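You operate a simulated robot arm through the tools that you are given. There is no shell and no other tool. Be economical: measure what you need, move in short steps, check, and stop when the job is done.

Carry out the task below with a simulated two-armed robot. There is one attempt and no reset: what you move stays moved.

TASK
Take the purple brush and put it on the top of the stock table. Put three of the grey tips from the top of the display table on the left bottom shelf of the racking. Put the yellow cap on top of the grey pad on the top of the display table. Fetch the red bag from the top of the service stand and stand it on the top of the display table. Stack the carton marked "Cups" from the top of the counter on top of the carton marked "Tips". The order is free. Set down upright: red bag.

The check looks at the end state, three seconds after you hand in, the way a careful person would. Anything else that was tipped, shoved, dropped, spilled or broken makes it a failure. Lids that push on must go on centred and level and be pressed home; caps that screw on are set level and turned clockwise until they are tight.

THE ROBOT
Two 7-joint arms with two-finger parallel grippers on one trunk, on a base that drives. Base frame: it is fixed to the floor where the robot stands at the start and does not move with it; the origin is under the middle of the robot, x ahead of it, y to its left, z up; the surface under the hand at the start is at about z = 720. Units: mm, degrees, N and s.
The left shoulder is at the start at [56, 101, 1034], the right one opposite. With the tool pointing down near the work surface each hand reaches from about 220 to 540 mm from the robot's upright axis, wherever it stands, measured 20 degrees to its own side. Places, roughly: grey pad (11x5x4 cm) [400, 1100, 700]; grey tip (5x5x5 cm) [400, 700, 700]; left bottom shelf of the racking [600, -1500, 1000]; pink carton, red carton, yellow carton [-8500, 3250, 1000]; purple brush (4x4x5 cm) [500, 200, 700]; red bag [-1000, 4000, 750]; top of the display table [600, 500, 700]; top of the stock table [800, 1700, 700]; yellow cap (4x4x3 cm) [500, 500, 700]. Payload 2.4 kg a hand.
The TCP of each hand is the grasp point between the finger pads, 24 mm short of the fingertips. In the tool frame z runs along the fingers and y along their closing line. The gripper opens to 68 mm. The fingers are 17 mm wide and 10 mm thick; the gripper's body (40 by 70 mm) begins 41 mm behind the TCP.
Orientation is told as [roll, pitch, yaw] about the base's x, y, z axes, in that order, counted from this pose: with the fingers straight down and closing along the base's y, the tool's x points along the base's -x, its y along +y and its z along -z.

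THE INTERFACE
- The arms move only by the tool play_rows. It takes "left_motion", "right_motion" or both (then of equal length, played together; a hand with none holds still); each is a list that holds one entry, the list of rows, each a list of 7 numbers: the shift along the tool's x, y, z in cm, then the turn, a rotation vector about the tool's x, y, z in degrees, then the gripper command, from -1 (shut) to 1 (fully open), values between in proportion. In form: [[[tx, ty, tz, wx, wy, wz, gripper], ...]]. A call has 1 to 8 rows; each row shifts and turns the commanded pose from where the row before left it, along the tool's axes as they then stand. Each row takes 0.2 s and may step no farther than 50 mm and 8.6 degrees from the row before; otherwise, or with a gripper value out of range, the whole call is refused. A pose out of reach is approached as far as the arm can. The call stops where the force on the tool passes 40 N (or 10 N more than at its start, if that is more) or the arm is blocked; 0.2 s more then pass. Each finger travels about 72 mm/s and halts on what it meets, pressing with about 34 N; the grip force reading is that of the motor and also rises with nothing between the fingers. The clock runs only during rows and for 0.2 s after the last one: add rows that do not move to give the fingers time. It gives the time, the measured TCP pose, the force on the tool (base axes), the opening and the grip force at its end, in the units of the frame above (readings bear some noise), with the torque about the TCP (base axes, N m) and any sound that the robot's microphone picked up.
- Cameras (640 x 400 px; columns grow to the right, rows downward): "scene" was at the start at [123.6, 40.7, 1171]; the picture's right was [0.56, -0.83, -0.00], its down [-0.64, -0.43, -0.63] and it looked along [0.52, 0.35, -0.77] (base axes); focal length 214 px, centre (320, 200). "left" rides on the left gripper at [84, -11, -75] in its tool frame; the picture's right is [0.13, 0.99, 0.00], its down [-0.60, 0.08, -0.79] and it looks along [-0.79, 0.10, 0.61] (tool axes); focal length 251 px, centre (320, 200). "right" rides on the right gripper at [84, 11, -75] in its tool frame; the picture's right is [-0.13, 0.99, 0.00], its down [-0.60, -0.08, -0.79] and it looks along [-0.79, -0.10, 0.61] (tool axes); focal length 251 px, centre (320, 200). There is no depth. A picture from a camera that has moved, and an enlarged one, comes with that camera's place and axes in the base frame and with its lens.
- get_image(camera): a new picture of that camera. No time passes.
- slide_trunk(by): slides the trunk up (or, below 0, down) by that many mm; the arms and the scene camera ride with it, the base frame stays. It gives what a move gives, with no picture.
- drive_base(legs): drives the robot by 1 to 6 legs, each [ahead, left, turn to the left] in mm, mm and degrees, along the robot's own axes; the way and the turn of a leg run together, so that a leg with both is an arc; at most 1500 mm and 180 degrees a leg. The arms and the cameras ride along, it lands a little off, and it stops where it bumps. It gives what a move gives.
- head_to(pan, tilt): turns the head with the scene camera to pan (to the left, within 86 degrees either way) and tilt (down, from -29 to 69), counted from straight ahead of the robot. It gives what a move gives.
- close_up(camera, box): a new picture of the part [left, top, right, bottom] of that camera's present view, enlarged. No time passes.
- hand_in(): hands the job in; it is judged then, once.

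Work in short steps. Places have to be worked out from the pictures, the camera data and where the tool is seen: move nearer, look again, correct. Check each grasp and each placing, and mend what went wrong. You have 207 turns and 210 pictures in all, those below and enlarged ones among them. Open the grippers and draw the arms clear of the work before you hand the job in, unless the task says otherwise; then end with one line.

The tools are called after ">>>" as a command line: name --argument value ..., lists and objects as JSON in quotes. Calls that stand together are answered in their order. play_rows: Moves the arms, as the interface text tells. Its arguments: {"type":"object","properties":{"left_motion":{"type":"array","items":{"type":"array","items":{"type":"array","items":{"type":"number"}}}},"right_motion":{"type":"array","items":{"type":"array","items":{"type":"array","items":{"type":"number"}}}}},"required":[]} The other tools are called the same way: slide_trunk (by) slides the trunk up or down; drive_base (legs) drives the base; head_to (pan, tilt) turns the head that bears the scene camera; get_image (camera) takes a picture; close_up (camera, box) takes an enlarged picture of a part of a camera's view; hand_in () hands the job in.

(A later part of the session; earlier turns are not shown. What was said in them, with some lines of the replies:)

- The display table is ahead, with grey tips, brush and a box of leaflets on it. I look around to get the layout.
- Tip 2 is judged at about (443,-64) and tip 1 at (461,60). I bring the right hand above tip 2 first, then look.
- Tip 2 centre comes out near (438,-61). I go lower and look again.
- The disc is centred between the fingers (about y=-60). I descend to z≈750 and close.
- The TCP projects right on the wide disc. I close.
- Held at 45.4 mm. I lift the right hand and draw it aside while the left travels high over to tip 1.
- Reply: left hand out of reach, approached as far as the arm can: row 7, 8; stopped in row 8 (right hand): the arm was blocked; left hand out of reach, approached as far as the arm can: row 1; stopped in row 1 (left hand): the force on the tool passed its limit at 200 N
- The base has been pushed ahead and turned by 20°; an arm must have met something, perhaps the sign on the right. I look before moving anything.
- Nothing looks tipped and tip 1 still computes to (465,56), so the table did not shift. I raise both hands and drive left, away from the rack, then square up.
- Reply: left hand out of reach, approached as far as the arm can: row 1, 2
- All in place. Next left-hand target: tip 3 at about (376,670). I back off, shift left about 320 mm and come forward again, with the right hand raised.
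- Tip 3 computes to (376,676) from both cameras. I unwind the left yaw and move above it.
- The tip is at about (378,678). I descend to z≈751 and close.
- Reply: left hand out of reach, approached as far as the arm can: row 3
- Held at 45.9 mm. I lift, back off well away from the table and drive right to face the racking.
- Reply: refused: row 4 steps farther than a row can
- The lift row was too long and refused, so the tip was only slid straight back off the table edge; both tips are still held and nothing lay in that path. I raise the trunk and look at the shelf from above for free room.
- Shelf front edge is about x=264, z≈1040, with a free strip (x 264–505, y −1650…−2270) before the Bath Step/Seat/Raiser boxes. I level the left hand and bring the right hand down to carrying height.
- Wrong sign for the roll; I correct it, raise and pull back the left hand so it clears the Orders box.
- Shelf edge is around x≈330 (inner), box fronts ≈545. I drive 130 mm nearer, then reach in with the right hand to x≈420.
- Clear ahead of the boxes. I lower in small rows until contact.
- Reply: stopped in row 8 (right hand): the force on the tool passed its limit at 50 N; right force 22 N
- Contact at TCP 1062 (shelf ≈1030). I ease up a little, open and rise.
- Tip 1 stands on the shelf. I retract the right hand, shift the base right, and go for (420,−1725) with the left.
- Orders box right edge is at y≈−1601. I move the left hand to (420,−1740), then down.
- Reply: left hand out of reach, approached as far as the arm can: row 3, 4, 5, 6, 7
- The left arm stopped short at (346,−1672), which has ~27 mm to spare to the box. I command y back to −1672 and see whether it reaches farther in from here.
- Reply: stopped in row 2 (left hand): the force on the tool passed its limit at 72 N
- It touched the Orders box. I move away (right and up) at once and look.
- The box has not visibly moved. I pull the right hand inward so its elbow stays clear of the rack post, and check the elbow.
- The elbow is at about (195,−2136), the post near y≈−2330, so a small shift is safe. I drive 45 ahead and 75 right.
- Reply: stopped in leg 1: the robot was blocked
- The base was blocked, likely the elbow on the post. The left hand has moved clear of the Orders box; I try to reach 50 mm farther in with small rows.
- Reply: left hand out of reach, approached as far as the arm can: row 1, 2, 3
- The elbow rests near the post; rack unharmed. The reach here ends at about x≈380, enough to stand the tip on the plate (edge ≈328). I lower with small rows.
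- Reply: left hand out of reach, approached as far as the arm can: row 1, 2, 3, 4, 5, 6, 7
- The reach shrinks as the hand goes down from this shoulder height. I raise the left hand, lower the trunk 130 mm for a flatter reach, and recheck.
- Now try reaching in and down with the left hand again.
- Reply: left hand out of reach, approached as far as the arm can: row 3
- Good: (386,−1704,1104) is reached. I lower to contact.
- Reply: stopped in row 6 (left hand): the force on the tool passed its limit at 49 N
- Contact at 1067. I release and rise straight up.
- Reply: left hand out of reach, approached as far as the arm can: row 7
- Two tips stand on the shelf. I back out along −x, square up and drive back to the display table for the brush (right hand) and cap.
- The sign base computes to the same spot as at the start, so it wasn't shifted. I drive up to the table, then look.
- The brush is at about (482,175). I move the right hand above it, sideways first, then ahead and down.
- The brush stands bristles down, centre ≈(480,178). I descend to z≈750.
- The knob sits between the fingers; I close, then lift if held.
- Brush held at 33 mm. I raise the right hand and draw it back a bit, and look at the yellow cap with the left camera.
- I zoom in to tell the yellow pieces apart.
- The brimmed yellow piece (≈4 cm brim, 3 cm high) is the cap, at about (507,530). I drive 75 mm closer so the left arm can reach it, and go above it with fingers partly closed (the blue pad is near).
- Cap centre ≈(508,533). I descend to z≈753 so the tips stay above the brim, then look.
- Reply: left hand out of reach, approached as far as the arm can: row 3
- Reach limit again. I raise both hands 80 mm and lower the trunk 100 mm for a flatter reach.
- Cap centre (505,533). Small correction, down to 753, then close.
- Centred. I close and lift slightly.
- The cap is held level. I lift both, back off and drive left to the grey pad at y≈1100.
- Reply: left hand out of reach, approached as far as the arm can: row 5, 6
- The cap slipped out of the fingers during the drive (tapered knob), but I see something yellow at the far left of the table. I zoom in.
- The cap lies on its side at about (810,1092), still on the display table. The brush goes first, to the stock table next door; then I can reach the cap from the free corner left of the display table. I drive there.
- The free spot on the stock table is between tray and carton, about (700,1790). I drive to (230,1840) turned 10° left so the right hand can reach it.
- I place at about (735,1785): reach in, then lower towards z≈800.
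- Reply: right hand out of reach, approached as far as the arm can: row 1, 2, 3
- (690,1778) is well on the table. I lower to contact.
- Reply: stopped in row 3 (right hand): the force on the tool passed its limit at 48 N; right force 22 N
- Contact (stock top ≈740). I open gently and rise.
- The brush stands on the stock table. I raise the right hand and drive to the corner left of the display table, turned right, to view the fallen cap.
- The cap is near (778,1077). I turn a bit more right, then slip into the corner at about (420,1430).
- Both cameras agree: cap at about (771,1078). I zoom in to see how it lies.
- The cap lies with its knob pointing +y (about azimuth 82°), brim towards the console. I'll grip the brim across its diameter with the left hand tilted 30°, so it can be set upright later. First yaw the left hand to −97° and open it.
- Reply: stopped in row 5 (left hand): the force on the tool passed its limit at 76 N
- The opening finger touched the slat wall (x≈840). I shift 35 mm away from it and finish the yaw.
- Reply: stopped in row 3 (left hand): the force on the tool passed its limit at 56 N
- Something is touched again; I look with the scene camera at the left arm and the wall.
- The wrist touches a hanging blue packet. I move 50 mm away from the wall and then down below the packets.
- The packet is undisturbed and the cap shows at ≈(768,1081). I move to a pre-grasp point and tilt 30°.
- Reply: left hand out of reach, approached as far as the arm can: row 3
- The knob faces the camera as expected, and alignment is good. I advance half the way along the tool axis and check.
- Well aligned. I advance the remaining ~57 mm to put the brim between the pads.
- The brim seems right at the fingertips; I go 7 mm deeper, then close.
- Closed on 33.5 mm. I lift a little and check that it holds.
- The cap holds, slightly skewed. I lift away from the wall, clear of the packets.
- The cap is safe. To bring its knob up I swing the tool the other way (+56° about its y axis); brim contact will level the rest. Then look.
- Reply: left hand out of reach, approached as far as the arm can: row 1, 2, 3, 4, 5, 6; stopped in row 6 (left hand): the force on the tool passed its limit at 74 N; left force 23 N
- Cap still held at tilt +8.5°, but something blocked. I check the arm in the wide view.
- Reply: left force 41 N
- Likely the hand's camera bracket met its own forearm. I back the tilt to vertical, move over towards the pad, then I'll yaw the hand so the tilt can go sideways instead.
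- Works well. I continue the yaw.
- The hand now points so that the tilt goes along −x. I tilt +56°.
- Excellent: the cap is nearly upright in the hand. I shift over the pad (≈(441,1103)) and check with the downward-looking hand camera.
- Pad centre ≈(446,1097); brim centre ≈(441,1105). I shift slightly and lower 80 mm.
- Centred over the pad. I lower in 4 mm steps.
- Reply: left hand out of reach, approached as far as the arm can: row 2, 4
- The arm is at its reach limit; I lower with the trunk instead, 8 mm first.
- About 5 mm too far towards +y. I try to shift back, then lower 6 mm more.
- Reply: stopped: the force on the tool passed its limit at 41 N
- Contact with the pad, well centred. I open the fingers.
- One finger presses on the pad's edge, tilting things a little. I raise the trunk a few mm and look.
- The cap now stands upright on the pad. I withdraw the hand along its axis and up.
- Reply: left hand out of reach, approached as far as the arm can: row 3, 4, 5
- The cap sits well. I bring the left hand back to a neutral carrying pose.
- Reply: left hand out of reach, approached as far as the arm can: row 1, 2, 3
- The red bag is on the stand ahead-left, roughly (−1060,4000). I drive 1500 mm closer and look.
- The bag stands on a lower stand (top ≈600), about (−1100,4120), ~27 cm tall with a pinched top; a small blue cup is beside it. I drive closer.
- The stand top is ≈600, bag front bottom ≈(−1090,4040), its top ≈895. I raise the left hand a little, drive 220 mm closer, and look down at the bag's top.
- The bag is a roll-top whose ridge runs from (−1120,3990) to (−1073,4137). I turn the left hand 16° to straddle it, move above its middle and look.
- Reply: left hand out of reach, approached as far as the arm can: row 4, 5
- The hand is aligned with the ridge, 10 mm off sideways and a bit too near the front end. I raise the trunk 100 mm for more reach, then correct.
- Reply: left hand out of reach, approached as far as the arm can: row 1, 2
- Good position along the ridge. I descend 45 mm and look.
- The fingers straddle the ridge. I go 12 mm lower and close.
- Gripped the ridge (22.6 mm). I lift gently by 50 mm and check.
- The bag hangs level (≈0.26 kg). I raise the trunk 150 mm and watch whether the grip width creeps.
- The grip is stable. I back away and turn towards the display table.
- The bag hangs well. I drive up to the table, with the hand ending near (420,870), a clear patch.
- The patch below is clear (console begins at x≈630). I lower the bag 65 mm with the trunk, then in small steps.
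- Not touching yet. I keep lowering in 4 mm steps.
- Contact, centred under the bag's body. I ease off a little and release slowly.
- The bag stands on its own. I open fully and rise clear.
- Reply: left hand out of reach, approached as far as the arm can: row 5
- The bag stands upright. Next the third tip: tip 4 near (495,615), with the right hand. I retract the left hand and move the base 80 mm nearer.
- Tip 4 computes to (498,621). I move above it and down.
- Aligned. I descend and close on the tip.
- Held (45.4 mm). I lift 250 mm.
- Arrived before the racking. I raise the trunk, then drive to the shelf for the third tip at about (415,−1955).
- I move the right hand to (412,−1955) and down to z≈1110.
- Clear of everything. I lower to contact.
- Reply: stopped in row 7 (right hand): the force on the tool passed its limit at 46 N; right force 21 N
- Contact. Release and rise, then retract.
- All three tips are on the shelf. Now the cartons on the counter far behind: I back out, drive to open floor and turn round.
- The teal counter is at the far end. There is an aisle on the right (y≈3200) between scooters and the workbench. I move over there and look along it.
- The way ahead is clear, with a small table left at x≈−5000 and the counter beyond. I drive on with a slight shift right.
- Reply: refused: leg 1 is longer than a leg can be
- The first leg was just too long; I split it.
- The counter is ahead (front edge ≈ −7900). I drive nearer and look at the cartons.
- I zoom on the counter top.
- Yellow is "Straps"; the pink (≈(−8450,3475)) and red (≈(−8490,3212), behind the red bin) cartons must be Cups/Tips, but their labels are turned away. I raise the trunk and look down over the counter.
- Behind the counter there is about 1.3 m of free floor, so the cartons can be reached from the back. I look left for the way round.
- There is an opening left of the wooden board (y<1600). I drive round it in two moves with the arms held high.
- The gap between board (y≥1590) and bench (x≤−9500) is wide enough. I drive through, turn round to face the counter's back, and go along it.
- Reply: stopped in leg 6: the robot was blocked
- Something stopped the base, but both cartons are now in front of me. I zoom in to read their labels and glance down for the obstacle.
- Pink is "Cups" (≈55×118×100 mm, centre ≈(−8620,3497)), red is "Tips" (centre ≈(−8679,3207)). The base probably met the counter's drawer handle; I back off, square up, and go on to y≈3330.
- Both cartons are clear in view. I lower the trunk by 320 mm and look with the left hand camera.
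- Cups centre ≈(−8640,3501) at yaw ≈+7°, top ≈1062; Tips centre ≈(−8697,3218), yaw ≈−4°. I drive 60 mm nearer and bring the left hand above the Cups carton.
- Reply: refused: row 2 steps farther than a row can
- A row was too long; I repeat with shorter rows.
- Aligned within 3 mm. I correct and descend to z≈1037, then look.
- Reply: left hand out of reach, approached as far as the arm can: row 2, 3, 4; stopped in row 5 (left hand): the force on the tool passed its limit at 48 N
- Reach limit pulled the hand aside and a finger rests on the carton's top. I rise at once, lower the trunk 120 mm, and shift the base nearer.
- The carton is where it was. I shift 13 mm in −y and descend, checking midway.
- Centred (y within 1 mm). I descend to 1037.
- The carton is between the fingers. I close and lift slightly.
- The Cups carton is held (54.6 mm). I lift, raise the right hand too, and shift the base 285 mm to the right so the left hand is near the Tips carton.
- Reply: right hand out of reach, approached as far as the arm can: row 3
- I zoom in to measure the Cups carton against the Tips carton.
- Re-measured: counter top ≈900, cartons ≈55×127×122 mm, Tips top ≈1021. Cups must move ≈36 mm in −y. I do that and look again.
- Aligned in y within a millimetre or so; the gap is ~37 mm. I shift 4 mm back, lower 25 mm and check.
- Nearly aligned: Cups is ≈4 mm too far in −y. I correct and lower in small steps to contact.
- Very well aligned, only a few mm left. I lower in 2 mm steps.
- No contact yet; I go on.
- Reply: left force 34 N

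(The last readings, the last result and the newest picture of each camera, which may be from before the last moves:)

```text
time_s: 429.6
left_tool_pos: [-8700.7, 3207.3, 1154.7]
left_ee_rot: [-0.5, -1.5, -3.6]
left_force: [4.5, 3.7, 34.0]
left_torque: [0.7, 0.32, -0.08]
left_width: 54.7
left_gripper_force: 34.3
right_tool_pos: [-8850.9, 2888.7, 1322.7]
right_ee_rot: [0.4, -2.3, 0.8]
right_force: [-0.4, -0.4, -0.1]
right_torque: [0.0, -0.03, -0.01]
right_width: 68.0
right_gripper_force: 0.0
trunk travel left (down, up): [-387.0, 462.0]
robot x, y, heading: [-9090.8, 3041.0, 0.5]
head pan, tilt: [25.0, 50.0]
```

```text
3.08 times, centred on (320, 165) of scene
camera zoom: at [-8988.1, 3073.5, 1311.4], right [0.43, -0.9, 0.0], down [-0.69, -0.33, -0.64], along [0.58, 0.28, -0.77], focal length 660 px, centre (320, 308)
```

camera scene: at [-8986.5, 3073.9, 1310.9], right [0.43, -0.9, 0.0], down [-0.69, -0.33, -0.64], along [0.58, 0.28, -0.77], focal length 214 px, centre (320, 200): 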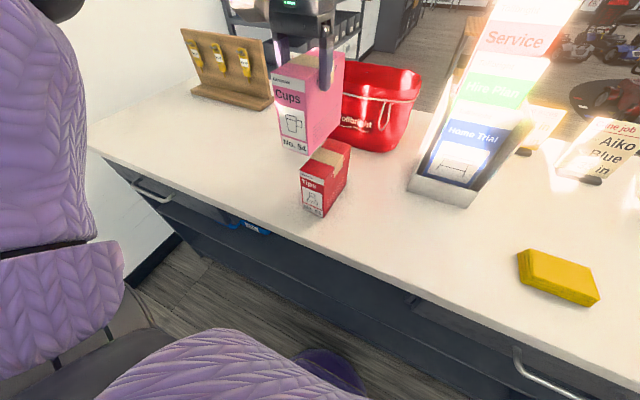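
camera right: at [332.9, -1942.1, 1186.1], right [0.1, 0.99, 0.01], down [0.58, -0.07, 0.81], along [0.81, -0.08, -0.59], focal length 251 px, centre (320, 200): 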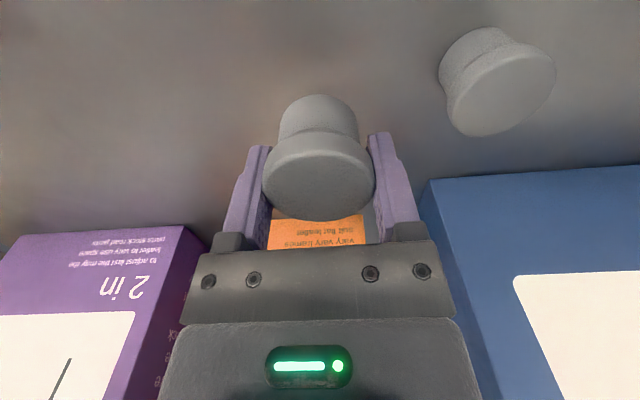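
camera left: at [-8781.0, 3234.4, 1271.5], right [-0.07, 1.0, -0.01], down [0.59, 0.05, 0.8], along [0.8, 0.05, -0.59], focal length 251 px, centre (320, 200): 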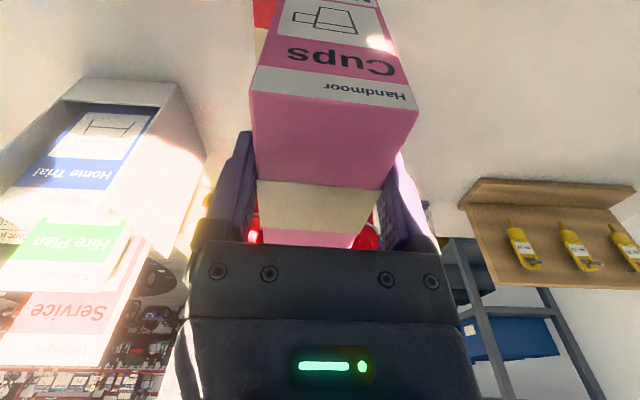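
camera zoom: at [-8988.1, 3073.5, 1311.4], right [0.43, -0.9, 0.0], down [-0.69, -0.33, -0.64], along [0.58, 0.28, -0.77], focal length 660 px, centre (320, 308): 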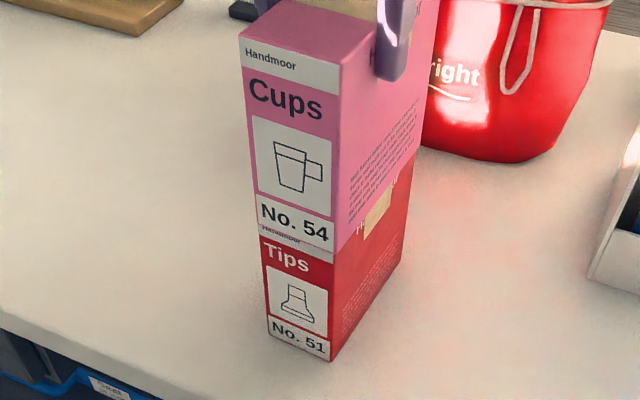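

Contact; the stack is aligned with ~5 mm overhang at most. I ease the pressure, then open slowly.

>>> play_rows --left_motion '[[[0, 0, -0.15, 0, 0, 0, 0.2], [0, 0, 0, 0, 0, 0, 0.6], [0, 0, 0, 0, 0, 0, 0.75], [0, 0, 0, 0, 0, 0, 0.9], [0, 0, 0, 0, 0, 0, 1], [0, 0, 0, 0, 0, 0, 1]]]'

>>> get_image --camera "left"

>>> close_up --camera "scene" --box '[260, 80, 380, 230]'

```text
time_s: 430.9
left_tool_pos: [-8699.2, 3207.8, 1154.9]
left_ee_rot: [-0.5, -1.2, -3.6]
left_force: [-0.6, -0.4, 0.3]
left_torque: [-0.01, 0.03, -0.01]
left_width: 68.1
left_gripper_force: 0.0
right_tool_pos: [-8850.0, 2890.3, 1322.0]
right_ee_rot: [0.4, -2.1, 0.9]
right_force: [-0.4, 0.6, -0.6]
right_torque: [0.02, 0.01, 0.0]
right_width: 68.0
right_gripper_force: 0.1
trunk travel left (down, up): [-387.0, 462.0]
robot x, y, heading: [-9090.8, 3043.7, 0.4]
head pan, tilt: [25.0, 50.0]
```

```text
48 pictures are left
camera left: at [-8786.2, 3202.1, 1227.5], right [-0.07, 1.0, -0.01], down [0.59, 0.05, 0.8], along [0.8, 0.05, -0.59], focal length 251 px, centre (320, 200)
```

left: 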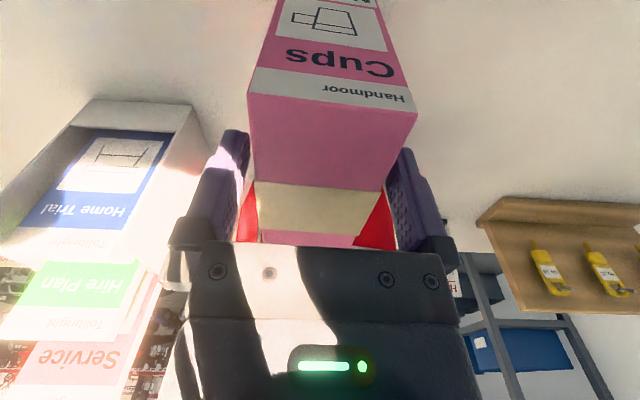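

```text
2.67 times, centred on (320, 155) of scene
camera zoom: at [-8986.7, 3073.9, 1310.9], right [0.43, -0.9, 0.0], down [-0.69, -0.33, -0.64], along [0.58, 0.28, -0.77], focal length 572 px, centre (320, 320)
```

zoom: 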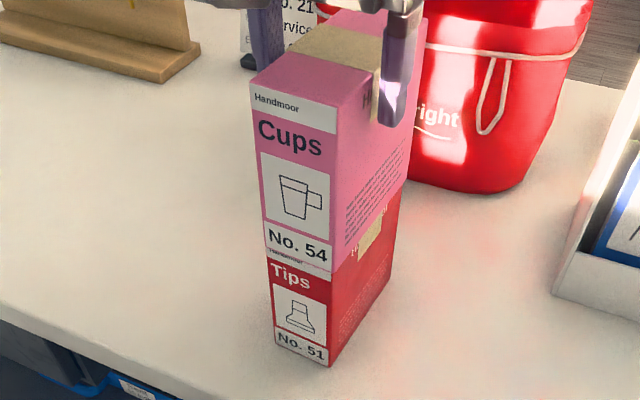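

The stack stands freely. I lift the left hand straight up and clear.

>>> play_rows --left_motion '[[[0, 0, -1, 0, 0, 0, 1], [0, 0, -2, 0, 0, 0, 1], [0, 0, -3.5, 0, 0, 0, 1], [0, 0, -4, 0, 0, 0, 1], [3, 0, -3, 0, 0, 0, 1], [4, 0, 0, 0, 0, 0, 1]]]'

>>> get_image --camera "scene"

>>> get_image --camera "left"

```text
time_s: 432.4
left_tool_pos: [-8788.2, 3221.9, 1280.0]
left_ee_rot: [-0.4, -1.2, -3.5]
left_force: [-0.1, -1.0, -0.4]
left_torque: [-0.03, -0.02, 0.02]
left_width: 68.2
left_gripper_force: 0.1
left hand out of reach, approached as far as the arm can: row 4
right_tool_pos: [-8850.5, 2890.5, 1322.7]
right_ee_rot: [0.3, -2.1, 0.8]
right_force: [-0.2, -0.1, 0.4]
right_torque: [-0.01, 0.05, -0.04]
right_width: 68.1
right_gripper_force: 0.1
trunk travel left (down, up): [-387.0, 462.0]
robot x, y, heading: [-9092.6, 3041.5, 0.4]
head pan, tilt: [25.0, 50.0]
```

```text
46 pictures are left
camera scene: at [-8987.4, 3074.2, 1311.0], right [0.43, -0.9, 0.0], down [-0.69, -0.33, -0.64], along [0.58, 0.28, -0.77], focal length 214 px, centre (320, 200)
```

scene: 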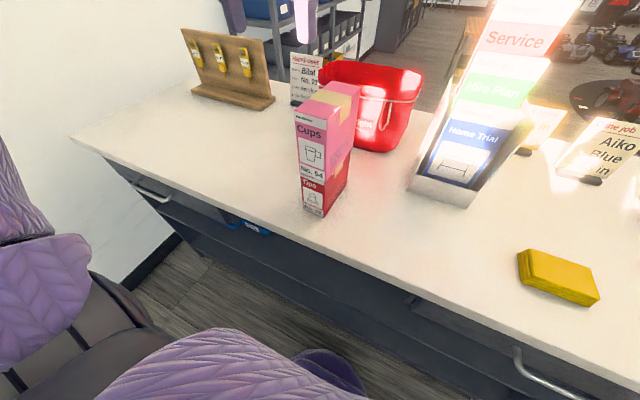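

```text
45 pictures are left
camera left: at [-8874.8, 3216.9, 1351.2], right [-0.07, 1.0, -0.01], down [0.59, 0.05, 0.8], along [0.8, 0.05, -0.59], focal length 251 px, centre (320, 200)
```

left: 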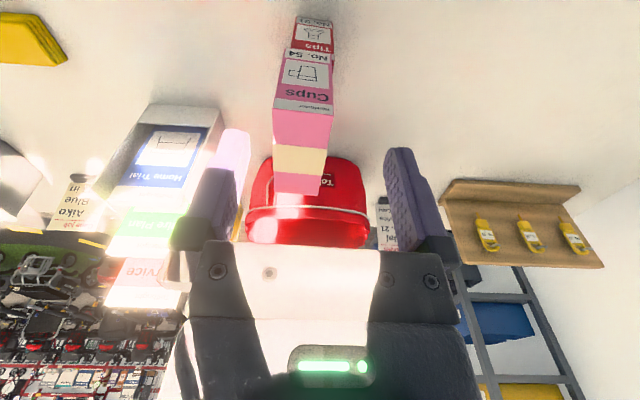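

All five parts are done: the stack stands square, and the hands are open and clear. I back off a little for clearance before handing in.

>>> drive_base --legs '[[-150, 0, 0]]'

>>> get_image --camera "scene"

```text
time_s: 433.7
left_tool_pos: [-8938.2, 3220.1, 1279.2]
left_ee_rot: [-0.4, -1.2, -3.5]
left_force: [-1.1, -0.6, -0.2]
left_torque: [0.01, -0.03, 0.0]
left_width: 68.5
left_gripper_force: 0.0
right_tool_pos: [-9001.4, 2888.0, 1322.4]
right_ee_rot: [0.5, -2.1, 1.0]
right_force: [0.0, 0.0, 0.2]
right_torque: [0.04, 0.0, -0.01]
right_width: 67.8
right_gripper_force: 0.1
trunk travel left (down, up): [-387.0, 462.0]
robot x, y, heading: [-9240.7, 3042.6, 0.7]
head pan, tilt: [25.0, 50.0]
```

```text
44 pictures are left
camera scene: at [-9137.8, 3072.5, 1311.0], right [0.43, -0.9, 0.0], down [-0.69, -0.33, -0.64], along [0.58, 0.28, -0.77], focal length 214 px, centre (320, 200)
```

scene: 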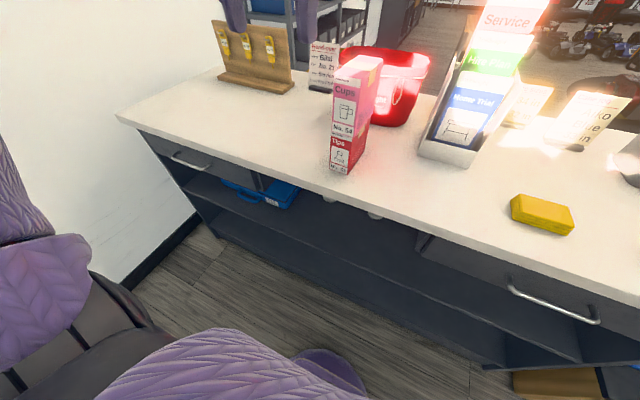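

Everything looks in order at the counter, so I hand the job in.

>>> hand_in

```text
The job is handed in.
```

I finished all five tasks and handed the job in. The brush is on the stock table and three grey tips are on the left bottom shelf of the racking. The yellow cap is upright on the grey pad, the red bag stands on the display table, and the "Cups" carton sits squarely on the "Tips" carton. Along the way the cap slipped once and was picked up again, and the arms bumped the wall, a hanging packet, the "Orders" box, the racking post and something behind the counter; nothing I looked at afterwards had moved or tipped, but I didn't find out what stopped the base behind the counter.
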